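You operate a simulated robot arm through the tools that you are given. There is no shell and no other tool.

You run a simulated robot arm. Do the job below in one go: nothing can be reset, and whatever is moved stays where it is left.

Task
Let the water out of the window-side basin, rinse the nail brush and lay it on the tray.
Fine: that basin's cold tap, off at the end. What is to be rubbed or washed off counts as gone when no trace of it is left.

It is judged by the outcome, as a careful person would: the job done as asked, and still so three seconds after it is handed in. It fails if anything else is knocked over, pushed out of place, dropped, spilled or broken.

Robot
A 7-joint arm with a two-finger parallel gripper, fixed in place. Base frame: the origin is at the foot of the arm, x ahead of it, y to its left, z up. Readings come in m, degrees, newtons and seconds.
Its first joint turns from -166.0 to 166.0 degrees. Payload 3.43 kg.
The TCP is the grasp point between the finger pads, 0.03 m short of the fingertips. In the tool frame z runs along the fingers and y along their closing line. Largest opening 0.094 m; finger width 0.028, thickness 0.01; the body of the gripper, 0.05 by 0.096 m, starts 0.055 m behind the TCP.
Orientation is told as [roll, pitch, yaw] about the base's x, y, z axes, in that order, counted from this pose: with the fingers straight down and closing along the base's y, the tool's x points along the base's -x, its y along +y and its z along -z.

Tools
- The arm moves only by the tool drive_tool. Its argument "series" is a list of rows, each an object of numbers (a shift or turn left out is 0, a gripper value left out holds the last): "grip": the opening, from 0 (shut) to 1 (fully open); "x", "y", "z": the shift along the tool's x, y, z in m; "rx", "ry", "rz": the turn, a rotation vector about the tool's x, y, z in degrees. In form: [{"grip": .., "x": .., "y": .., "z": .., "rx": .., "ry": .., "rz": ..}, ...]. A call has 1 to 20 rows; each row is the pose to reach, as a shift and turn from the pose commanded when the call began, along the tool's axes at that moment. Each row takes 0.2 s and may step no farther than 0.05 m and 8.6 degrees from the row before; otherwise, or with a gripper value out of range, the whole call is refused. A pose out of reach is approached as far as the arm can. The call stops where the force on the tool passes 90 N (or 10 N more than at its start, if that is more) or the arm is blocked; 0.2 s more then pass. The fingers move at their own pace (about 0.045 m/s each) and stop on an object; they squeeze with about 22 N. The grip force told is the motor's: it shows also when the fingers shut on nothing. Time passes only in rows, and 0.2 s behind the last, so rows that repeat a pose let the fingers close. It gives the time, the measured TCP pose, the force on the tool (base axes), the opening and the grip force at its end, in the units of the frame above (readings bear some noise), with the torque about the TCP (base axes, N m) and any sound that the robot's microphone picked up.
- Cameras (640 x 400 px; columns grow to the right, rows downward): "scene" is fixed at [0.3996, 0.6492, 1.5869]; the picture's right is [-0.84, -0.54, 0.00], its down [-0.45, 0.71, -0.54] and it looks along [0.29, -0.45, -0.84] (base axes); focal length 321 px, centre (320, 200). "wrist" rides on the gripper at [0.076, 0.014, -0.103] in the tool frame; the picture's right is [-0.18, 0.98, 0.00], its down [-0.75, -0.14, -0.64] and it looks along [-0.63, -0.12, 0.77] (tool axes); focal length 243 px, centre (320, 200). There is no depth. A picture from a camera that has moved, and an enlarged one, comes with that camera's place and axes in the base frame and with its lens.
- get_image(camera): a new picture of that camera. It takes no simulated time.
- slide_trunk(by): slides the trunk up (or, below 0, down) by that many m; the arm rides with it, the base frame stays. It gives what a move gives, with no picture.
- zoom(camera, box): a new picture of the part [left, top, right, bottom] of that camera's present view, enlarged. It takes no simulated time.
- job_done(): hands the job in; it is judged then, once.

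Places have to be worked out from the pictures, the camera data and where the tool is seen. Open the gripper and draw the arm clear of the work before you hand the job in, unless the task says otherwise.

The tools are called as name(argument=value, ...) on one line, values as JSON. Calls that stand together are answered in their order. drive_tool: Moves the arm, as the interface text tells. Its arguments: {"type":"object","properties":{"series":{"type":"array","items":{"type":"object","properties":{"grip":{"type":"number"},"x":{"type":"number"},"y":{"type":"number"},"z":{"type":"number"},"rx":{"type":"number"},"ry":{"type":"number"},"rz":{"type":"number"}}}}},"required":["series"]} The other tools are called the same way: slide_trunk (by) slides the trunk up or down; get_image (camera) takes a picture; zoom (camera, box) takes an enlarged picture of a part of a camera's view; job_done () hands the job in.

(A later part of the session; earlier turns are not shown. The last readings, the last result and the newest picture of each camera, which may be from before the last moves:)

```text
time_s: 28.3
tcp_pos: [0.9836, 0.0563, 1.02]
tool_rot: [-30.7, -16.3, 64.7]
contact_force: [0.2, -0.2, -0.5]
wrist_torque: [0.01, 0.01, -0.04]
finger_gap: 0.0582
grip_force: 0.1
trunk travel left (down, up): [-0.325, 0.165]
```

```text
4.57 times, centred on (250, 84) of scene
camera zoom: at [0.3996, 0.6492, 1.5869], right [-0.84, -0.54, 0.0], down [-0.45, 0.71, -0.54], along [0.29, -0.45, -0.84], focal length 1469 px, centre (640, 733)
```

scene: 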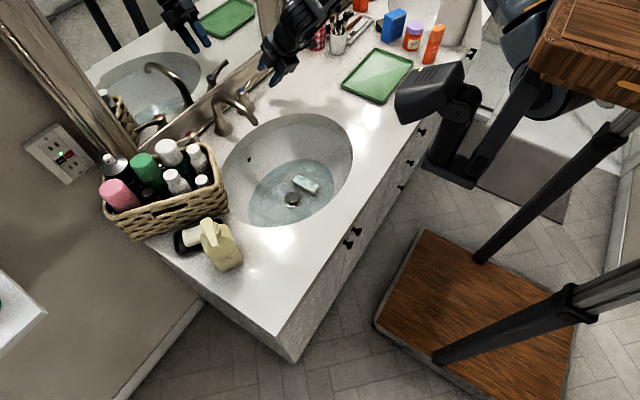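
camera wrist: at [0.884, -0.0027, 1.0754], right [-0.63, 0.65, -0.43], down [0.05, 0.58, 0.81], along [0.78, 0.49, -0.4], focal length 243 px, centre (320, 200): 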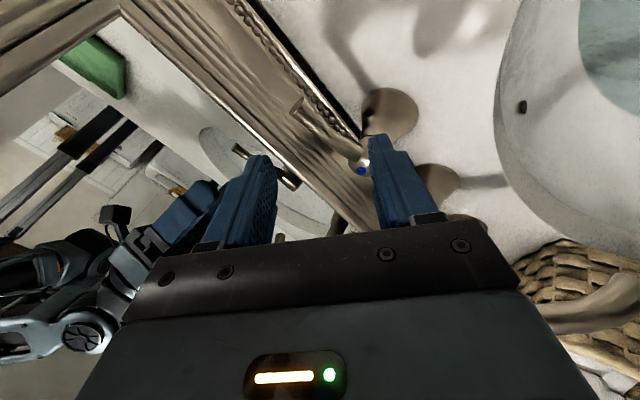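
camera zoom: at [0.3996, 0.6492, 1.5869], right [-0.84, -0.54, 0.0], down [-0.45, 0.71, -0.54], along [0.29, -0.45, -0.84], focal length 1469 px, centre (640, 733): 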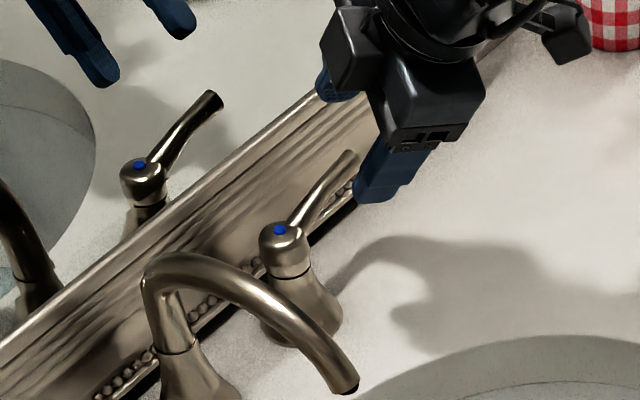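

The pre-approach pose was reached, and the lever shows between the fingers in the view. Zooming to place it precisely relative to the fingers.

zoom(camera="wrist", box=[220, 60, 440, 198])

```text
2.90 times, centred on (330, 129) of wrist
camera zoom: at [0.884, -0.0027, 1.0754], right [-0.63, 0.65, -0.43], down [0.05, 0.58, 0.81], along [0.78, 0.49, -0.4], focal length 703 px, centre (291, 406)
```

zoom: 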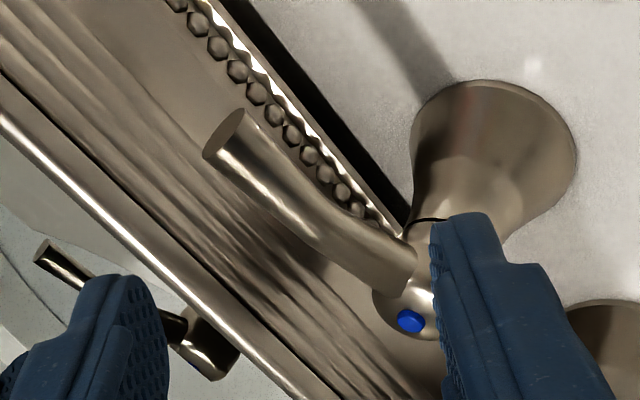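

In the tool frame, the lever tip is at about (0.020, -0.014, 0.074), its root at (-0.036, 0.028, 0.085), and it is about 14 mm thick, well centred between the fingers. I'll advance 58 mm along the fingers so they straddle it.

drive_tool(series=[{"z": 0.02, "y": 0.001}, {"z": 0.04, "y": 0.002}, {"z": 0.058, "y": 0.002}])

get_image(camera="wrist")

zoom(camera="scene", box=[180, 40, 320, 127])

```text
time_s: 29.1
tcp_pos: [1.0156, 0.0564, 0.9699]
tool_rot: [-30.7, -16.2, 64.6]
contact_force: [-1.0, -0.4, -0.3]
wrist_torque: [0.03, -0.02, 0.01]
finger_gap: 0.0583
grip_force: 0.0
trunk travel left (down, up): [-0.325, 0.165]
```

```text
taken
camera wrist: at [0.9149, -0.0029, 1.0263], right [-0.63, 0.65, -0.43], down [0.05, 0.58, 0.81], along [0.78, 0.49, -0.4], focal length 243 px, centre (320, 200)
```

wrist: 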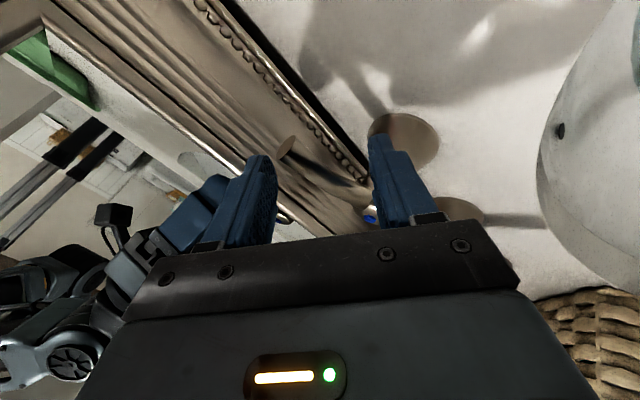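

```text
4.57 times, centred on (250, 84) of scene
camera zoom: at [0.3996, 0.6492, 1.5869], right [-0.84, -0.54, 0.0], down [-0.45, 0.71, -0.54], along [0.29, -0.45, -0.84], focal length 1469 px, centre (640, 733)
```

zoom: 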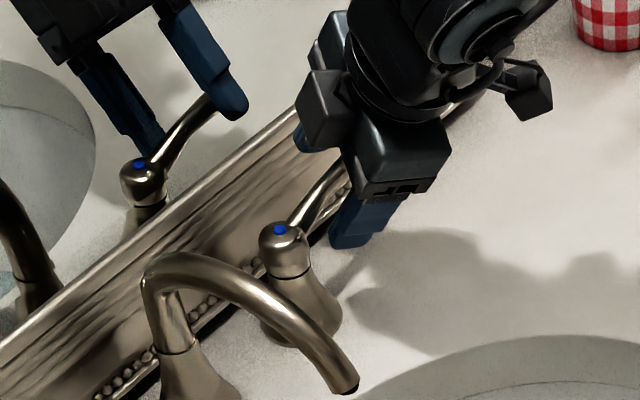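

The fingers straddle the lever with no contact force. I'll swing it toward the front along an arc about (1.023, 0.112), about 30° first, then check force and flow.

drive_tool(series=[{"x": 0.0015, "y": 0.006, "z": -0.004}, {"x": 0.0026, "y": 0.012, "z": -0.0079}, {"x": 0.0022, "y": 0.0184, "z": -0.0115}, {"x": 0.0015, "y": 0.0248, "z": -0.015}])

get_image(camera="wrist")

zoom(camera="scene", box=[180, 40, 360, 152])

```text
time_s: 30.1
tcp_pos: [0.99, 0.0677, 0.9711]
tool_rot: [-30.7, -16.5, 64.6]
contact_force: [1.0, 0.0, 1.1]
wrist_torque: [-0.01, 0.02, -0.02]
finger_gap: 0.0587
grip_force: 0.9
trunk travel left (down, up): [-0.325, 0.165]
```

```text
taken
camera wrist: at [0.8886, 0.0094, 1.0271], right [-0.63, 0.65, -0.43], down [0.05, 0.58, 0.81], along [0.78, 0.49, -0.4], focal length 243 px, centre (320, 200)
```

wrist: 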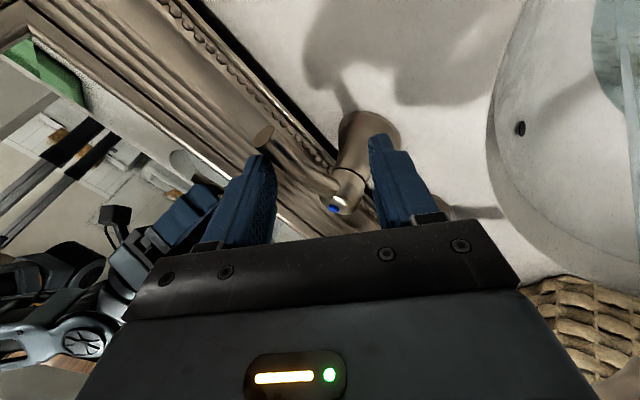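

```text
3.56 times, centred on (270, 96) of scene
camera zoom: at [0.3996, 0.6492, 1.5869], right [-0.84, -0.54, 0.0], down [-0.45, 0.71, -0.54], along [0.29, -0.45, -0.84], focal length 1143 px, centre (498, 570)
```

zoom: 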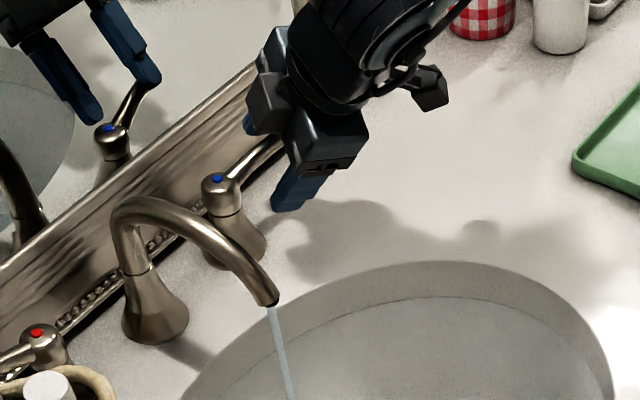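

Water now runs in a thin clean stream from the spout, with barely any force on the tool. That flow is enough; I'll ease the finger off the lever and withdraw along the finger axis.

drive_tool(series=[{"y": -0.006}, {"y": -0.006, "z": -0.03}, {"y": -0.006, "z": -0.07}, {"y": -0.006, "z": -0.11}, {"y": 0.01, "z": -0.15}])

get_image(camera="wrist")

get_image(camera="scene")

```text
time_s: 31.3
tcp_pos: [0.8909, 0.0791, 1.0671]
tool_rot: [-27.9, -16.4, 64.3]
contact_force: [0.1, 0.3, -0.6]
wrist_torque: [-0.02, 0.02, -0.04]
finger_gap: 0.0584
grip_force: 0.1
trunk travel left (down, up): [-0.325, 0.165]
```

```text
taken
camera wrist: at [0.7927, 0.0177, 1.126], right [-0.65, 0.65, -0.39], down [0.08, 0.57, 0.82], along [0.76, 0.5, -0.42], focal length 243 px, centre (320, 200)
```

wrist: 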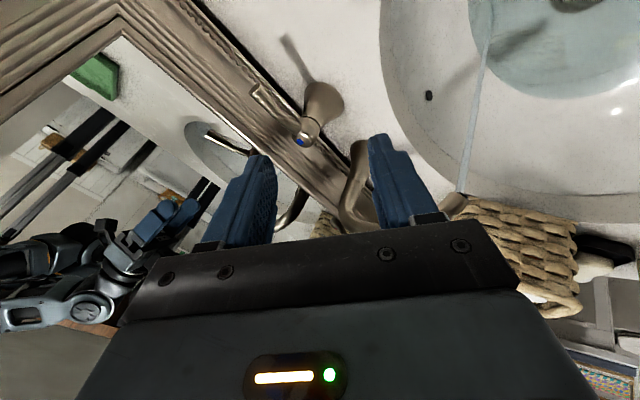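

```text
taken
```

scene: 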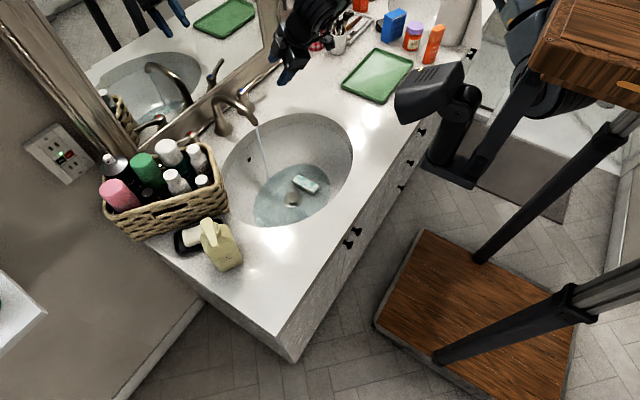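

The tap is running cleanly into the draining basin. I'll bring the hand back over the front part of the basin and unwind the wrist turn.

drive_tool(series=[{"x": 0.0, "y": 0.0108, "z": -0.0131, "rz": 7.6}, {"x": 0.0, "y": 0.0216, "z": -0.0263, "rz": 15.2}, {"x": 0.0, "y": 0.0324, "z": -0.0394, "rz": 22.8}, {"x": 0.001, "y": 0.0432, "z": -0.0525, "rz": 30.4}, {"x": 0.001, "y": 0.0539, "z": -0.0657, "rz": 38}, {"x": 0.001, "y": 0.0647, "z": -0.0788, "rz": 45.6}, {"x": 0.001, "y": 0.0755, "z": -0.092, "rz": 53.2}, {"x": 0.001, "y": 0.0863, "z": -0.1051, "rz": 60.8}])

get_image(camera="wrist")

zoom(camera="scene", box=[200, 80, 380, 240])

```text
time_s: 33.1
tcp_pos: [0.7697, 0.1195, 1.1213]
tool_rot: [1.7, -32.6, -1.4]
contact_force: [-0.3, 0.9, 0.2]
wrist_torque: [0.04, 0.0, 0.01]
finger_gap: 0.0582
grip_force: 0.0
trunk travel left (down, up): [-0.325, 0.165]
```

```text
taken
camera wrist: at [0.6523, 0.1324, 1.1672], right [0.16, 0.98, 0.13], down [0.29, -0.17, 0.94], along [0.94, -0.12, -0.31], focal length 243 px, centre (320, 200)
```

wrist: 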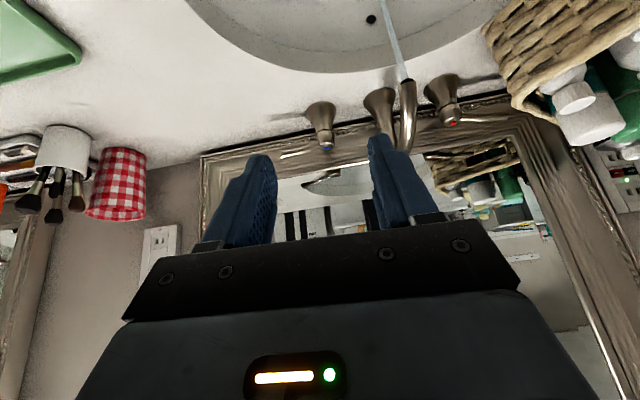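

```text
2.50 times, centred on (290, 160) of scene
camera zoom: at [0.3996, 0.6492, 1.5869], right [-0.84, -0.54, 0.0], down [-0.45, 0.71, -0.54], along [0.29, -0.45, -0.84], focal length 803 px, centre (395, 300)
```

zoom: 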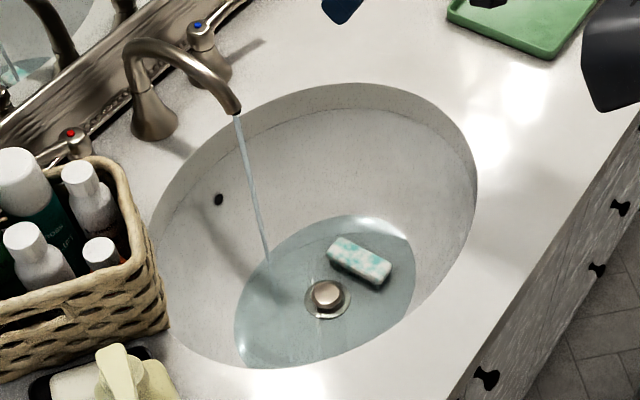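

The stream falls vertically at about (0.88, 0.215), and the water is now down to a small pool around the brush. I'll zoom in on the brush to see its condition, and level the hand a bit to look down into the basin.

zoom(camera="scene", box=[280, 160, 340, 210])

drive_tool(series=[{"grip": 0.8, "ry": 7, "rz": -0.5}, {"grip": 0.9, "ry": 14, "rx": -0.5}, {"grip": 1, "ry": 20, "rx": -1}, {"grip": 1, "ry": 20, "rx": -1, "x": 0.01, "z": 0.02}])

get_image(camera="wrist")

```text
8.00 times, centred on (310, 185) of scene
camera zoom: at [0.3996, 0.6492, 1.5869], right [-0.84, -0.54, 0.0], down [-0.45, 0.71, -0.54], along [0.29, -0.45, -0.84], focal length 2571 px, centre (400, 320)
```

zoom: 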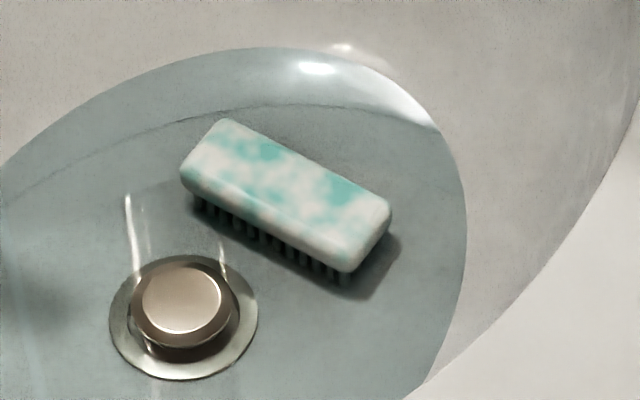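

```text
time_s: 34.1
tcp_pos: [0.7772, 0.1165, 1.1118]
tool_rot: [1.4, -14.3, -0.5]
contact_force: [-0.2, 0.0, 0.1]
wrist_torque: [-0.01, -0.02, 0.0]
finger_gap: 0.094
grip_force: 0.0
trunk travel left (down, up): [-0.325, 0.165]
```

```text
taken
camera wrist: at [0.6774, 0.1289, 1.1928], right [0.18, 0.98, 0.07], down [0.57, -0.16, 0.81], along [0.8, -0.11, -0.59], focal length 243 px, centre (320, 200)
```

wrist: 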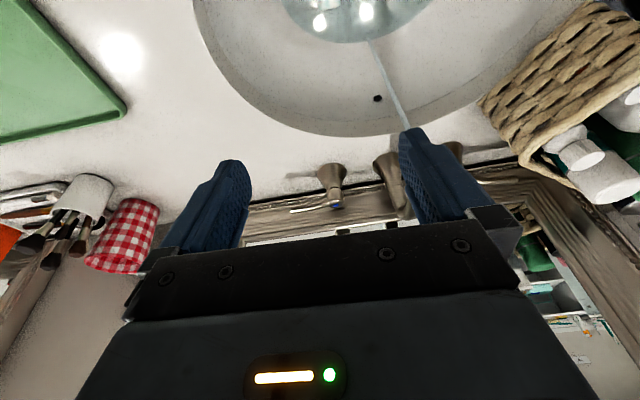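

The brush is teal with white lather patches on its top and sides, bristles down, long axis along x (about 8 × 3.5 cm). I'll lower over its near end with the fingers at ~60 mm opening, clear of the raised dome, and take a closer view.

drive_tool(series=[{"grip": 0.64, "x": 0.0147, "y": 0.0057, "z": 0.04}, {"grip": 0.64, "x": 0.0295, "y": 0.0114, "z": 0.08}, {"grip": 0.64, "x": 0.0442, "y": 0.0171, "z": 0.12}, {"grip": 0.64, "x": 0.059, "y": 0.0228, "z": 0.16}, {"grip": 0.64, "x": 0.0737, "y": 0.0285, "z": 0.2}])

get_image(camera="wrist")

zoom(camera="scene", box=[230, 110, 370, 230])

```text
time_s: 35.3
tcp_pos: [0.7565, 0.1486, 0.8993]
tool_rot: [1.4, -14.4, -0.5]
contact_force: [-0.2, -0.3, -0.1]
wrist_torque: [0.05, 0.01, -0.04]
finger_gap: 0.0604
grip_force: 0.0
trunk travel left (down, up): [-0.325, 0.165]
```

```text
taken
camera wrist: at [0.6565, 0.1617, 0.98], right [0.18, 0.98, 0.07], down [0.57, -0.16, 0.81], along [0.8, -0.11, -0.59], focal length 243 px, centre (320, 200)
```

wrist: 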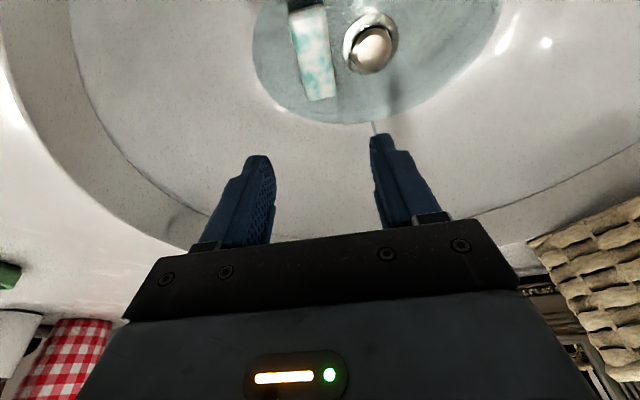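

```text
3.33 times, centred on (300, 170) of scene
camera zoom: at [0.3996, 0.6492, 1.5869], right [-0.84, -0.54, 0.0], down [-0.45, 0.71, -0.54], along [0.29, -0.45, -0.84], focal length 1071 px, centre (387, 300)
```

zoom: 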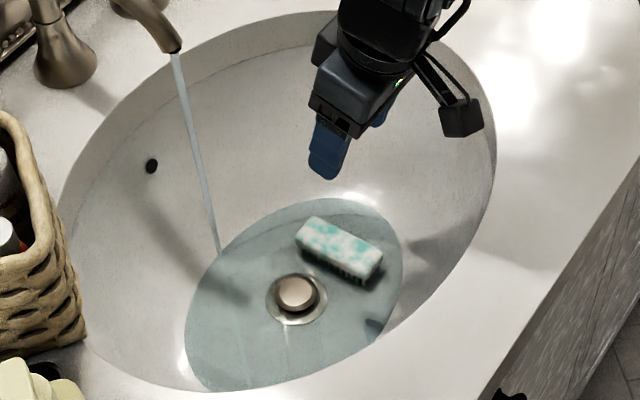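

Brush top is about z 0.715, centred at (0.769, 0.152). With a back-lean the wrist camera would crowd the basin's front wall, so I'll square the hand to vertical above the brush's middle first and re-check.

drive_tool(series=[{"grip": 0.56, "x": -0.004, "y": 0.0017, "z": 0.001, "ry": 7.2, "rx": 0.7}, {"grip": 0.56, "x": -0.0084, "y": 0.0035, "z": 0.0014, "ry": 14.4, "rx": 1.4}, {"grip": 0.56, "x": -0.0084, "y": 0.0035, "z": 0.0014, "ry": 14.4, "rx": 1.4}])

get_image(camera="wrist")

zoom(camera="scene", box=[230, 110, 370, 230])

```text
time_s: 36.1
tcp_pos: [0.7641, 0.1537, 0.9009]
tool_rot: [0.0, 0.1, -0.4]
contact_force: [-0.4, 0.2, -0.3]
wrist_torque: [-0.02, 0.03, 0.03]
finger_gap: 0.0524
grip_force: 0.0
trunk travel left (down, up): [-0.325, 0.165]
```

```text
taken
camera wrist: at [0.6878, 0.1676, 1.003], right [0.19, 0.98, 0.0], down [0.75, -0.14, 0.64], along [0.63, -0.12, -0.77], focal length 243 px, centre (320, 200)
```

wrist: 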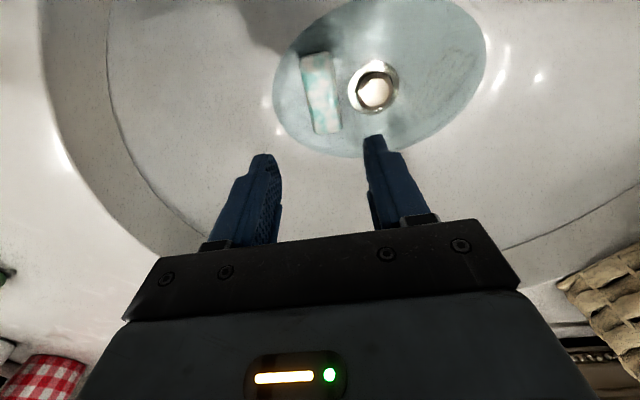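

```text
3.33 times, centred on (300, 170) of scene
camera zoom: at [0.3996, 0.6492, 1.5869], right [-0.84, -0.54, 0.0], down [-0.45, 0.71, -0.54], along [0.29, -0.45, -0.84], focal length 1071 px, centre (387, 300)
```

zoom: 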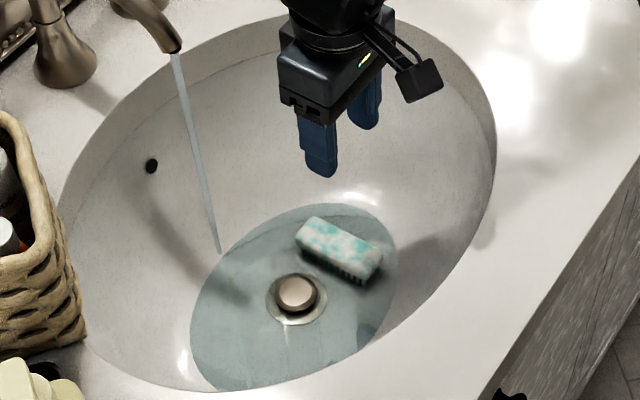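

zoom(camera="wrist", box=[260, 20, 440, 132])

```text
3.56 times, centred on (350, 76) of wrist
camera zoom: at [0.6878, 0.1676, 1.003], right [0.19, 0.98, 0.0], down [0.75, -0.14, 0.64], along [0.63, -0.12, -0.77], focal length 863 px, centre (213, 641)
```

zoom: 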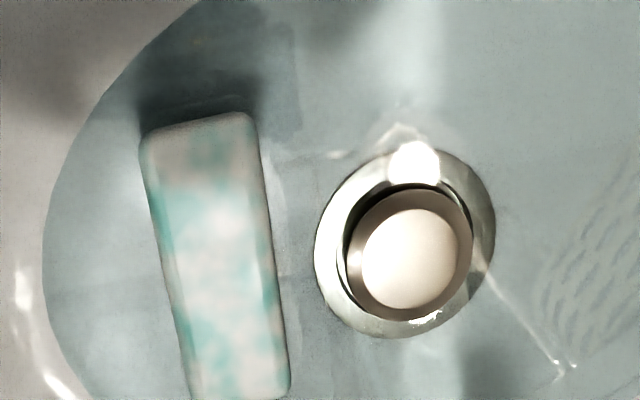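

The brush is squarely aligned with x, centred at (0.769, 0.154) and 32 mm wide; the raised dome edge starts at y≈0.196. With a 47 mm opening I'll descend vertically to TCP z≈0.735, then feel the rest.

drive_tool(series=[{"grip": 0.5, "x": -0.001, "z": 0.04}, {"grip": 0.5, "x": -0.002, "z": 0.08}, {"grip": 0.5, "x": -0.002, "z": 0.12}, {"grip": 0.5, "x": -0.002, "z": 0.15}, {"grip": 0.5, "x": -0.002, "z": 0.166}])

get_image(camera="wrist")

zoom(camera="scene", box=[230, 110, 370, 230])

```text
time_s: 37.3
tcp_pos: [0.7643, 0.1519, 0.7331]
tool_rot: [-0.2, 0.0, -0.3]
contact_force: [0.1, 0.6, 0.2]
wrist_torque: [0.01, 0.02, 0.01]
finger_gap: 0.0468
grip_force: 0.1
trunk travel left (down, up): [-0.325, 0.165]
```

```text
taken
camera wrist: at [0.6884, 0.1666, 0.8354], right [0.19, 0.98, 0.0], down [0.75, -0.14, 0.64], along [0.63, -0.12, -0.77], focal length 243 px, centre (320, 200)
```

wrist: 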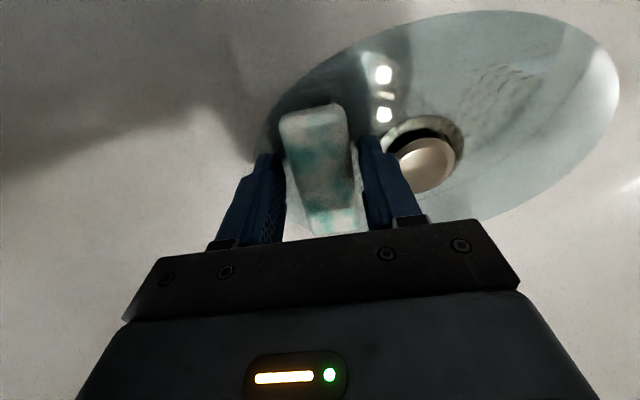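

```text
3.33 times, centred on (300, 170) of scene
camera zoom: at [0.3996, 0.6492, 1.5869], right [-0.84, -0.54, 0.0], down [-0.45, 0.71, -0.54], along [0.29, -0.45, -0.84], focal length 1071 px, centre (387, 300)
```

zoom: 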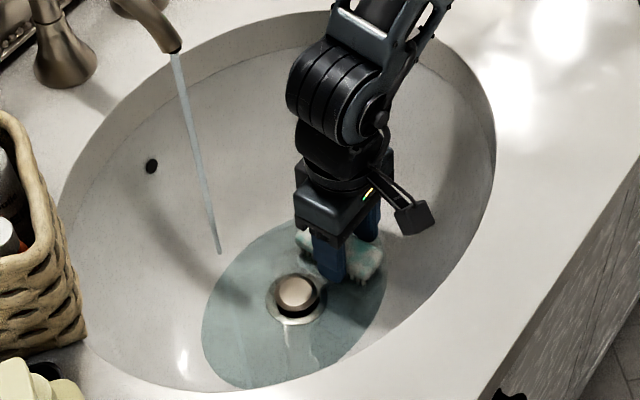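

The brush sits between the fingers without contact. I'll go 7 mm lower, watching the force, and close on it.

drive_tool(series=[{"grip": 0.5, "z": 0.004}, {"grip": 0.5, "z": 0.007}, {"grip": 0.2, "z": 0.007}, {"grip": 0.2, "z": 0.007}, {"grip": 0.2, "z": 0.007}])

get_image(camera="wrist")

```text
time_s: 38.5
tcp_pos: [0.765, 0.1525, 0.7264]
tool_rot: [0.0, 0.0, -0.3]
contact_force: [1.0, 0.0, 1.6]
wrist_torque: [0.01, -0.03, -0.02]
finger_gap: 0.0354
grip_force: 22.1
trunk travel left (down, up): [-0.325, 0.165]
```

```text
taken
camera wrist: at [0.6893, 0.1671, 0.8296], right [0.19, 0.98, 0.0], down [0.75, -0.14, 0.64], along [0.63, -0.12, -0.77], focal length 243 px, centre (320, 200)
```

wrist: 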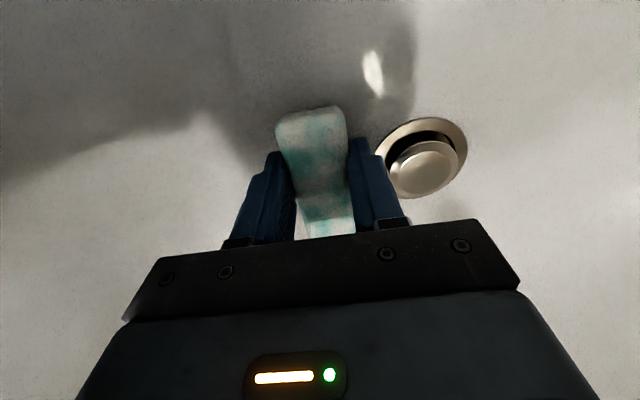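

Gripped (gap 35 mm, 22 N), and the basin is now empty around the dome. I'll lift the brush to about z 0.84 inside the basin and check it.

drive_tool(series=[{"grip": 0.2, "z": -0.03}, {"grip": 0.2, "z": -0.07}, {"grip": 0.2, "z": -0.11}])

get_image(camera="wrist")

zoom(camera="scene", box=[230, 90, 370, 210])

```text
time_s: 39.3
tcp_pos: [0.7661, 0.1509, 0.8377]
tool_rot: [0.0, 0.1, -0.3]
contact_force: [-0.3, -0.2, -1.6]
wrist_torque: [-0.04, 0.02, -0.02]
finger_gap: 0.0352
grip_force: 22.4
trunk travel left (down, up): [-0.325, 0.165]
```

```text
taken
camera wrist: at [0.6902, 0.1658, 0.939], right [0.19, 0.98, 0.0], down [0.75, -0.14, 0.64], along [0.63, -0.12, -0.77], focal length 243 px, centre (320, 200)
```

wrist: 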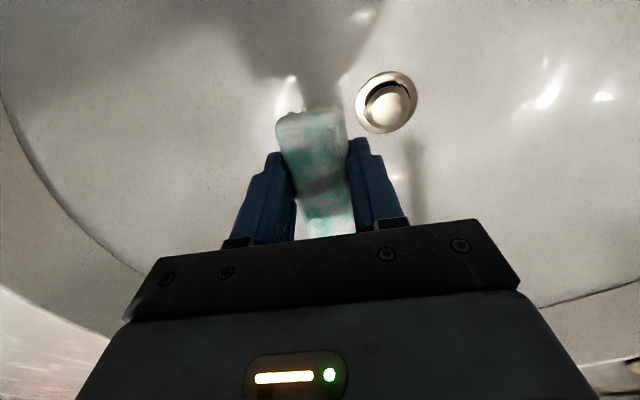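

```text
3.33 times, centred on (300, 150) of scene
camera zoom: at [0.3996, 0.6492, 1.5869], right [-0.84, -0.54, 0.0], down [-0.45, 0.71, -0.54], along [0.29, -0.45, -0.84], focal length 1071 px, centre (387, 367)
```

zoom: 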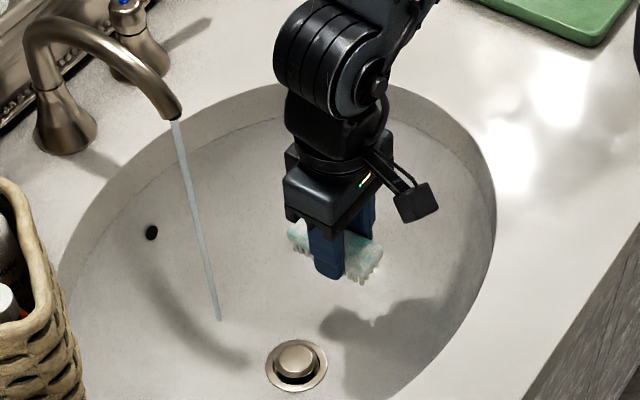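

The brush is held, lather still on it, and the basin is empty with the stream striking the back slope near (0.88, 0.215). I'll raise the brush a little and lean the hand back 45° so the stream can reach its top without the wrist meeting the spout.

drive_tool(series=[{"grip": 0.2, "z": -0.045, "ry": -5}, {"grip": 0.2, "z": -0.09, "ry": -11}, {"grip": 0.2, "z": -0.095, "x": -0.01, "ry": -18}, {"grip": 0.2, "z": -0.095, "x": -0.02, "ry": -25}, {"grip": 0.2, "z": -0.095, "x": -0.03, "ry": -32}, {"grip": 0.2, "z": -0.095, "x": -0.04, "ry": -39}, {"grip": 0.2, "z": -0.095, "x": -0.05, "ry": -45}])

get_image(camera="wrist")

zoom(camera="scene", box=[210, 50, 370, 190])

```text
time_s: 40.9
tcp_pos: [0.8162, 0.1535, 0.9332]
tool_rot: [-0.1, -45.1, -0.2]
contact_force: [-0.3, 0.6, -0.1]
wrist_torque: [-0.01, 0.0, -0.02]
finger_gap: 0.0349
grip_force: 22.0
trunk travel left (down, up): [-0.325, 0.165]
```

```text
taken
camera wrist: at [0.6903, 0.1679, 0.9509], right [0.13, 0.98, 0.13], down [0.08, -0.14, 0.99], along [0.99, -0.12, -0.09], focal length 243 px, centre (320, 200)
```

wrist: 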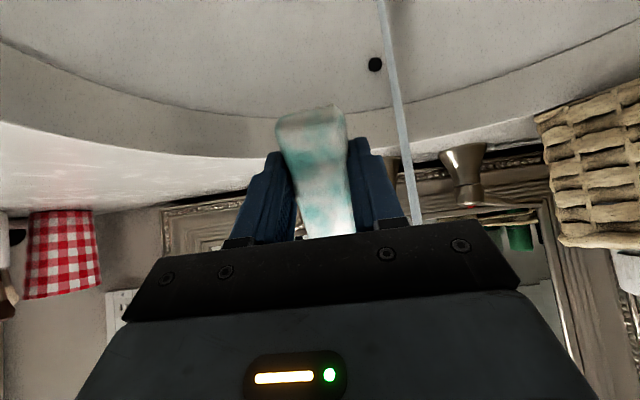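

```text
2.86 times, centred on (290, 120) of scene
camera zoom: at [0.3996, 0.6492, 1.5869], right [-0.84, -0.54, 0.0], down [-0.45, 0.71, -0.54], along [0.29, -0.45, -0.84], focal length 918 px, centre (406, 429)
```

zoom: 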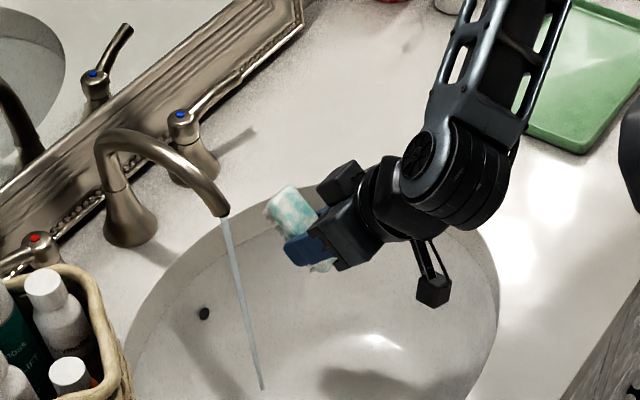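

The stream is at y≈0.213. I'll lower the brush to TCP z≈0.87, then slide it sideways into the stream and hold it there for a second.

drive_tool(series=[{"grip": 0.2, "x": 0.0209, "z": 0.0237}, {"grip": 0.2, "x": 0.0418, "z": 0.0473}, {"grip": 0.2, "x": 0.038, "y": 0.03, "z": 0.052}, {"grip": 0.2, "x": 0.0291, "y": 0.06, "z": 0.0601}, {"grip": 0.2, "x": 0.0291, "y": 0.06, "z": 0.0601}, {"grip": 0.2, "x": 0.0291, "y": 0.06, "z": 0.0601}, {"grip": 0.2, "x": 0.0291, "y": 0.06, "z": 0.0601}, {"grip": 0.2, "x": 0.0291, "y": 0.06, "z": 0.0601}])

get_image(camera="wrist")

zoom(camera="scene", box=[210, 70, 350, 190])

```text
time_s: 42.7
tcp_pos: [0.8385, 0.2119, 0.868]
tool_rot: [-0.2, -45.0, -0.2]
contact_force: [-0.2, 0.4, -0.5]
wrist_torque: [0.0, 0.0, 0.0]
finger_gap: 0.0348
grip_force: 21.8
trunk travel left (down, up): [-0.325, 0.165]
```

```text
taken
camera wrist: at [0.7115, 0.2271, 0.887], right [0.14, 0.98, 0.13], down [0.08, -0.14, 0.99], along [0.99, -0.12, -0.1], focal length 243 px, centre (320, 200)
```

wrist: 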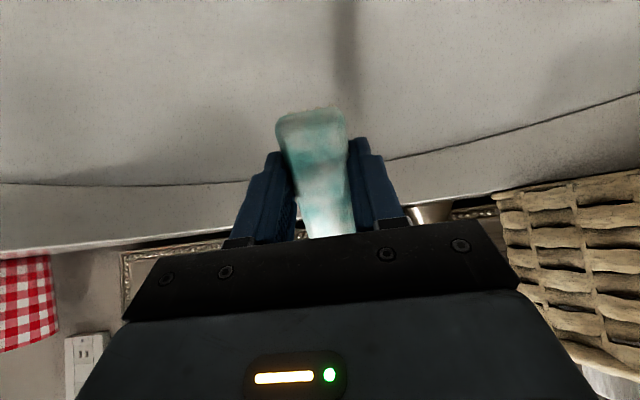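

```text
3.33 times, centred on (280, 130) of scene
camera zoom: at [0.3996, 0.6492, 1.5869], right [-0.84, -0.54, 0.0], down [-0.45, 0.71, -0.54], along [0.29, -0.45, -0.84], focal length 1071 px, centre (453, 433)
```

zoom: 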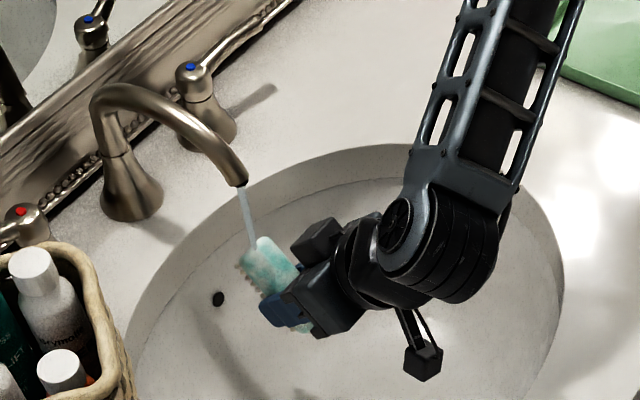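

The stream lands on the brush's raised end and that end looks cleaner already. I'll sweep the brush slowly along its length under the stream and look again.

drive_tool(series=[{"grip": 0.2}, {"grip": 0.2}, {"grip": 0.2, "x": -0.0035, "z": 0.0035}, {"grip": 0.2, "x": -0.0071, "z": 0.0071}, {"grip": 0.2, "x": -0.0071, "z": 0.0071}, {"grip": 0.2, "x": -0.0106, "z": 0.0106}, {"grip": 0.2, "x": -0.0141, "z": 0.0141}, {"grip": 0.2, "x": -0.0141, "z": 0.0141}, {"grip": 0.2, "x": -0.0177, "z": 0.0177}, {"grip": 0.2, "x": -0.0212, "z": 0.0212}, {"grip": 0.2, "x": -0.0212, "z": 0.0212}, {"grip": 0.2, "x": -0.0212, "z": 0.0212}])

zoom(camera="wrist", box=[250, 90, 410, 250])

zoom(camera="scene", box=[240, 100, 320, 170])

```text
time_s: 45.3
tcp_pos: [0.8681, 0.2132, 0.869]
tool_rot: [-0.1, -45.0, -0.2]
contact_force: [-0.2, -0.3, -0.2]
wrist_torque: [0.0, 0.0, 0.01]
finger_gap: 0.0351
grip_force: 22.2
trunk travel left (down, up): [-0.325, 0.165]
```

```text
2.50 times, centred on (330, 170) of wrist
camera zoom: at [0.7416, 0.2275, 0.8875], right [0.14, 0.98, 0.13], down [0.08, -0.14, 0.99], along [0.99, -0.12, -0.1], focal length 606 px, centre (295, 275)
```

zoom: 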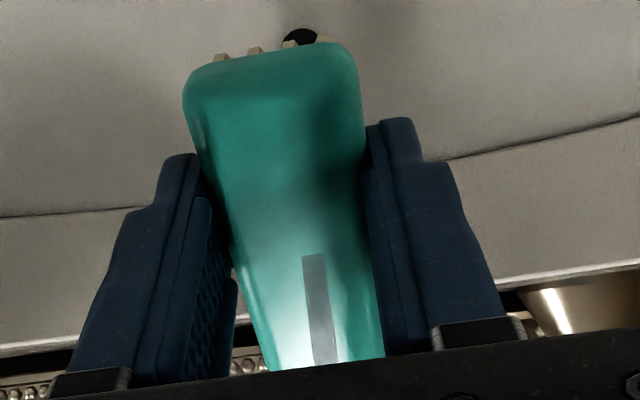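

```text
5.71 times, centred on (280, 135) of scene
camera zoom: at [0.3996, 0.6492, 1.5869], right [-0.84, -0.54, 0.0], down [-0.45, 0.71, -0.54], along [0.29, -0.45, -0.84], focal length 1836 px, centre (549, 571)
```

zoom: 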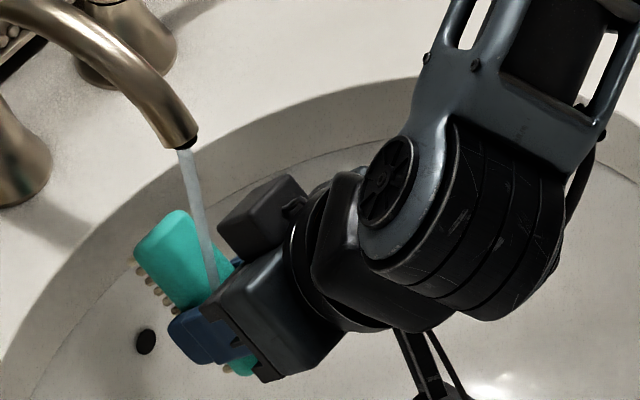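

The white lather is gone from the visible faces: the body is an even teal now. I'll keep rinsing a few seconds more, sweeping back, and rolling the brush a bit either way so its sides and bristles get water too.

drive_tool(series=[{"grip": 0.2, "rz": 6}, {"grip": 0.2, "rz": 12}, {"grip": 0.2, "x": 0.0035, "z": -0.0035, "rz": 18}, {"grip": 0.2, "x": 0.0071, "z": -0.0071, "rz": 18}, {"grip": 0.2, "x": 0.0106, "z": -0.0106, "rz": 12}, {"grip": 0.2, "x": 0.0141, "z": -0.0141, "rz": 6}, {"grip": 0.2, "x": 0.0177, "z": -0.0177, "rz": 0}, {"grip": 0.2, "x": 0.0177, "z": -0.0177, "rz": -6}, {"grip": 0.2, "x": 0.0141, "z": -0.0141, "rz": -12}, {"grip": 0.2, "x": 0.0106, "z": -0.0106, "rz": -18}, {"grip": 0.2, "x": 0.0106, "z": -0.0106, "rz": -18}, {"grip": 0.2, "x": 0.0106, "z": -0.0106, "rz": -12}, {"grip": 0.2, "x": 0.0106, "z": -0.0106, "rz": -6}, {"grip": 0.2, "x": 0.0106, "z": -0.0106, "rz": 0}])

zoom(camera="wrist", box=[250, 90, 410, 250])

zoom(camera="scene", box=[230, 90, 330, 180])

```text
time_s: 48.3
tcp_pos: [0.8527, 0.2131, 0.8718]
tool_rot: [-0.1, -44.9, -0.3]
contact_force: [0.0, 0.5, -0.1]
wrist_torque: [0.0, 0.0, -0.01]
finger_gap: 0.0352
grip_force: 22.4
trunk travel left (down, up): [-0.325, 0.165]
```

```text
2.50 times, centred on (330, 170) of wrist
camera zoom: at [0.7269, 0.2276, 0.8885], right [0.14, 0.98, 0.13], down [0.08, -0.14, 0.99], along [0.99, -0.12, -0.1], focal length 606 px, centre (295, 275)
```

zoom: 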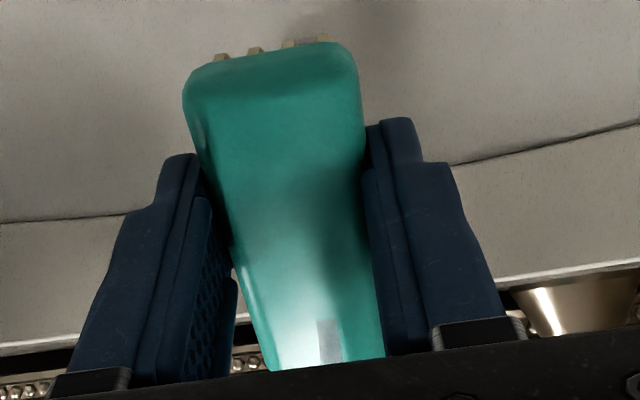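

```text
4.44 times, centred on (280, 135) of scene
camera zoom: at [0.3996, 0.6492, 1.5869], right [-0.84, -0.54, 0.0], down [-0.45, 0.71, -0.54], along [0.29, -0.45, -0.84], focal length 1428 px, centre (498, 489)
```

zoom: 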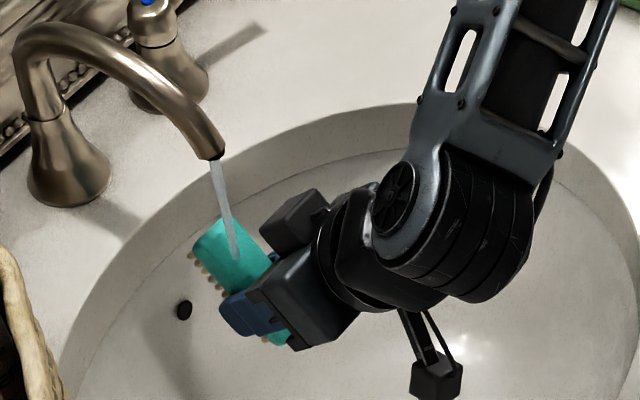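

The brush is clean on all the faces I can see. I'll draw it back out of the stream over the basin, let it drip for a couple of seconds, and look at it again.

drive_tool(series=[{"grip": 0.2, "x": 0.0177, "y": -0.015, "z": -0.0177}, {"grip": 0.2, "x": 0.0353, "y": -0.03, "z": -0.0354}, {"grip": 0.2, "x": 0.025, "y": -0.045, "z": -0.06}, {"grip": 0.2, "x": 0.014, "y": -0.06, "z": -0.085}, {"grip": 0.2, "x": 0.014, "y": -0.06, "z": -0.085, "ry": 8}, {"grip": 0.2, "x": 0.014, "y": -0.06, "z": -0.085, "ry": 16}, {"grip": 0.2, "x": 0.014, "y": -0.06, "z": -0.085, "ry": 24}, {"grip": 0.2, "x": 0.014, "y": -0.06, "z": -0.085, "ry": 30}, {"grip": 0.2, "x": 0.014, "y": -0.06, "z": -0.085, "ry": 30}, {"grip": 0.2, "x": 0.014, "y": -0.06, "z": -0.085, "ry": 30}, {"grip": 0.2, "x": 0.014, "y": -0.06, "z": -0.085, "ry": 30}, {"grip": 0.2, "x": 0.014, "y": -0.06, "z": -0.085, "ry": 30}, {"grip": 0.2, "x": 0.014, "y": -0.06, "z": -0.085, "ry": 30}, {"grip": 0.2, "x": 0.014, "y": -0.06, "z": -0.085, "ry": 30}, {"grip": 0.2, "x": 0.014, "y": -0.06, "z": -0.085, "ry": 30}])

zoom(camera="scene", box=[230, 80, 350, 180])

get_image(camera="scene")

get_image(camera="wrist")

```text
time_s: 51.5
tcp_pos: [0.784, 0.1524, 0.92]
tool_rot: [-0.1, -14.9, -0.3]
contact_force: [0.1, -0.2, -0.5]
wrist_torque: [0.01, 0.03, 0.04]
finger_gap: 0.0349
grip_force: 22.1
trunk travel left (down, up): [-0.325, 0.165]
```

```text
4.00 times, centred on (290, 130) of scene
camera zoom: at [0.3996, 0.6492, 1.5869], right [-0.84, -0.54, 0.0], down [-0.45, 0.71, -0.54], along [0.29, -0.45, -0.84], focal length 1286 px, centre (440, 480)
```

zoom: 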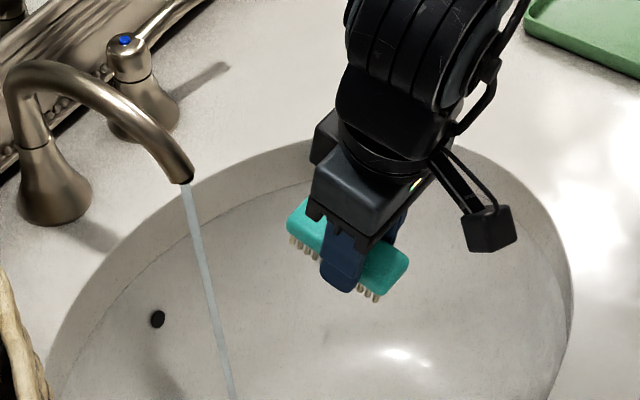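

```text
taken
```

scene: 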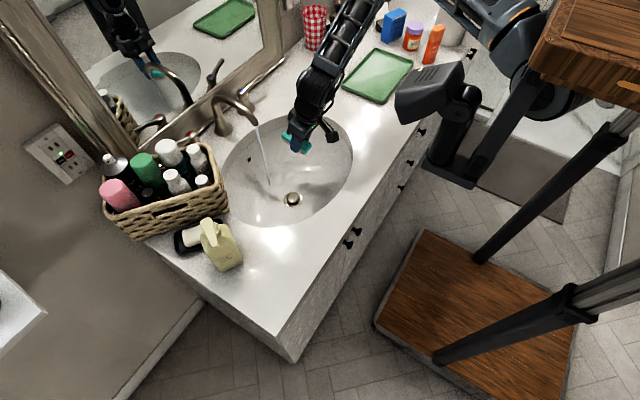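

```text
taken
camera wrist: at [0.6831, 0.1672, 0.9991], right [0.18, 0.98, 0.05], down [0.56, -0.14, 0.82], along [0.81, -0.12, -0.58], focal length 243 px, centre (320, 200)
```

wrist: 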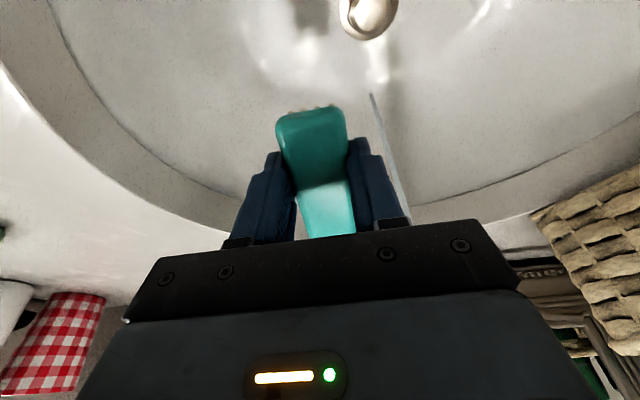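

The brush is evenly teal with tan bristles; no lather seen. Now I'll raise it to z≈1.02, level the hand, and start carrying it toward the tray (centre about (0.75, -0.27)).

drive_tool(series=[{"grip": 0.2, "x": -0.0086, "z": -0.0322, "ry": 5}, {"grip": 0.2, "x": -0.0171, "z": -0.0644, "ry": 10}, {"grip": 0.2, "x": -0.0257, "z": -0.0966, "ry": 15}, {"grip": 0.2, "x": -0.02, "z": -0.098, "y": -0.045, "ry": 15}, {"grip": 0.2, "x": -0.015, "z": -0.1, "y": -0.09, "ry": 15}, {"grip": 0.2, "x": -0.01, "z": -0.102, "y": -0.135, "ry": 15}, {"grip": 0.2, "x": -0.005, "z": -0.103, "y": -0.18, "ry": 15}, {"grip": 0.2, "x": 0.0, "z": -0.104, "y": -0.225, "ry": 15}])

get_image(camera="scene")

get_image(camera="wrist")

```text
time_s: 53.3
tcp_pos: [0.7536, -0.0717, 1.0208]
tool_rot: [-0.1, 0.0, -0.2]
contact_force: [-0.6, -0.3, -1.3]
wrist_torque: [-0.03, 0.01, 0.0]
finger_gap: 0.035
grip_force: 22.1
trunk travel left (down, up): [-0.325, 0.165]
```

```text
taken
```

scene: 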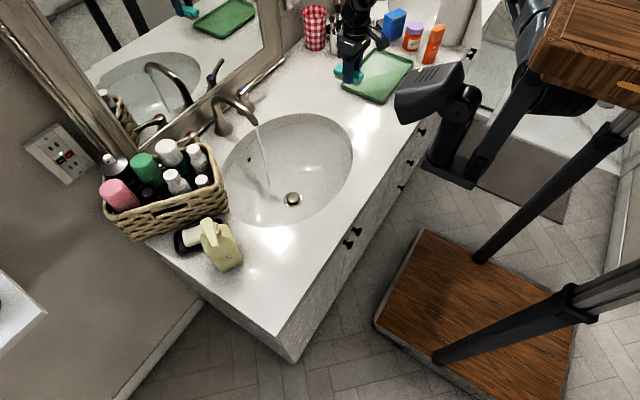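

```text
taken
camera wrist: at [0.6782, -0.056, 1.1224], right [0.19, 0.98, 0.0], down [0.75, -0.14, 0.64], along [0.63, -0.12, -0.77], focal length 243 px, centre (320, 200)
```

wrist: 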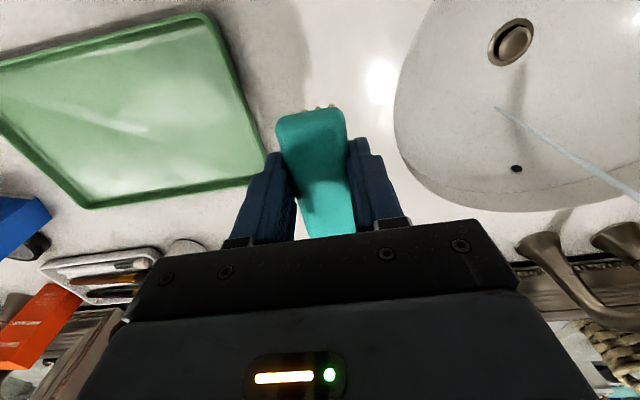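

Tray measured again: x 0.67–0.82, y -0.395 to -0.145, centre (0.747, -0.27). I'll carry the brush over its centre and check before lowering.

drive_tool(series=[{"grip": 0.2, "x": 0.003, "y": -0.04}, {"grip": 0.2, "x": 0.006, "y": -0.08}, {"grip": 0.2, "x": 0.009, "y": -0.12}, {"grip": 0.2, "x": 0.012, "y": -0.16}, {"grip": 0.2, "x": 0.015, "y": -0.196}, {"grip": 0.2, "x": 0.015, "y": -0.196}])

get_image(camera="scene")

get_image(camera="wrist")

```text
time_s: 54.7
tcp_pos: [0.7383, -0.2689, 1.0225]
tool_rot: [-0.1, 0.0, -0.3]
contact_force: [-0.3, -0.3, -0.9]
wrist_torque: [0.05, 0.04, -0.03]
finger_gap: 0.0351
grip_force: 22.2
trunk travel left (down, up): [-0.325, 0.165]
```

```text
taken
```

scene: 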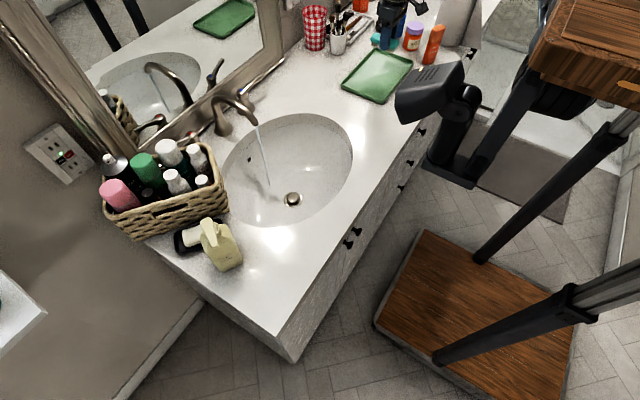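

```text
taken
camera wrist: at [0.6618, -0.254, 1.1249], right [0.19, 0.98, 0.0], down [0.75, -0.14, 0.64], along [0.63, -0.12, -0.77], focal length 243 px, centre (320, 200)
```

wrist: 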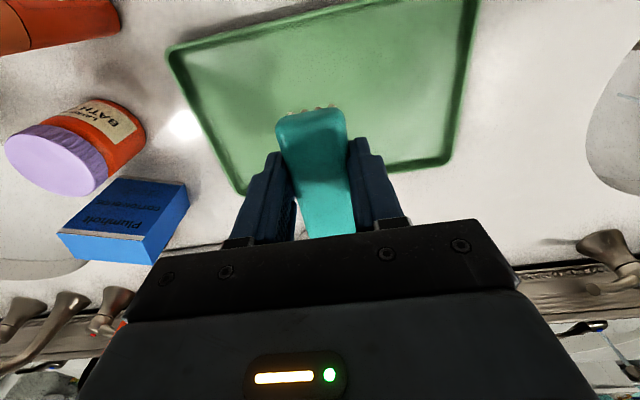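

Well centred over the tray, with the blue box and jar clear to the side. I'll lower toward z≈0.935, then feel for contact in small steps.

drive_tool(series=[{"grip": 0.2, "z": 0.03}, {"grip": 0.2, "z": 0.06}, {"grip": 0.2, "z": 0.08}, {"grip": 0.2, "z": 0.088}])

get_image(camera="wrist")

zoom(camera="scene", box=[340, 0, 460, 100])

```text
time_s: 55.7
tcp_pos: [0.7402, -0.2681, 0.9328]
tool_rot: [-0.1, 0.0, -0.3]
contact_force: [0.3, -0.2, -0.3]
wrist_torque: [0.02, -0.02, 0.0]
finger_gap: 0.0351
grip_force: 21.8
trunk travel left (down, up): [-0.325, 0.165]
```

```text
taken
camera wrist: at [0.6638, -0.254, 1.0354], right [0.19, 0.98, 0.0], down [0.75, -0.14, 0.64], along [0.63, -0.12, -0.77], focal length 243 px, centre (320, 200)
```

wrist: 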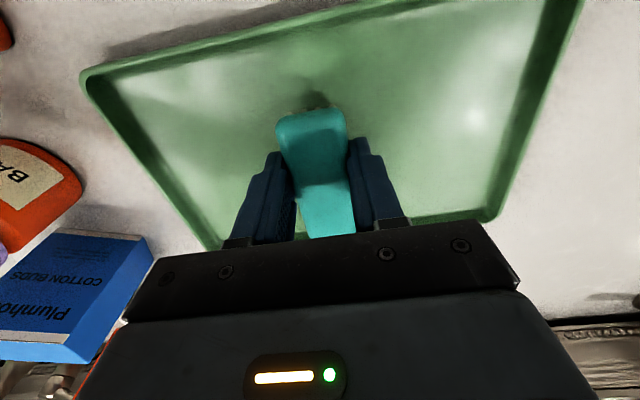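

```text
4.00 times, centred on (400, 50) of scene
camera zoom: at [0.3996, 0.6492, 1.5869], right [-0.84, -0.54, 0.0], down [-0.45, 0.71, -0.54], along [0.29, -0.45, -0.84], focal length 1286 px, centre (0, 800)
```

zoom: 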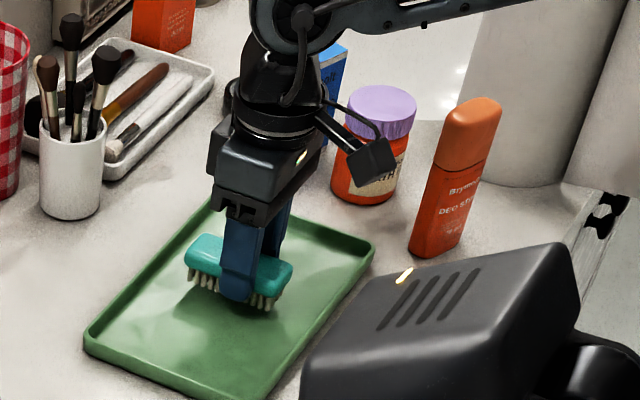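

Still a little above the tray floor (no contact). Lowering in 4 mm steps.

drive_tool(series=[{"grip": 0.2, "z": 0.004}, {"grip": 0.2, "z": 0.008}])

drive_tool(series=[{"grip": 0.2, "z": 0.003}])

zoom(camera="scene", box=[360, 30, 440, 100])

```text
time_s: 56.3
tcp_pos: [0.7399, -0.2687, 0.9258]
tool_rot: [0.0, 0.0, -0.4]
contact_force: [0.3, 0.2, -0.3]
wrist_torque: [0.02, -0.03, 0.01]
finger_gap: 0.035
grip_force: 21.8
trunk travel left (down, up): [-0.325, 0.165]
```

```text
time_s: 56.7
tcp_pos: [0.7388, -0.2697, 0.9227]
tool_rot: [-0.1, 0.0, -0.3]
contact_force: [-0.8, 0.0, -0.6]
wrist_torque: [0.01, 0.01, 0.04]
finger_gap: 0.0349
grip_force: 21.6
trunk travel left (down, up): [-0.325, 0.165]
```

```text
5.71 times, centred on (400, 65) of scene
camera zoom: at [0.3996, 0.6492, 1.5869], right [-0.84, -0.54, 0.0], down [-0.45, 0.71, -0.54], along [0.29, -0.45, -0.84], focal length 1836 px, centre (-137, 971)
```

zoom: 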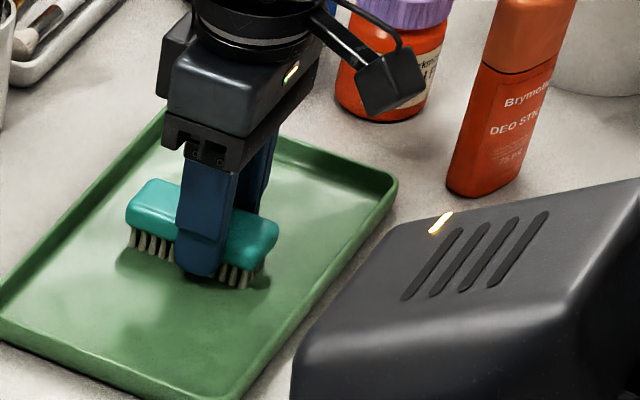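

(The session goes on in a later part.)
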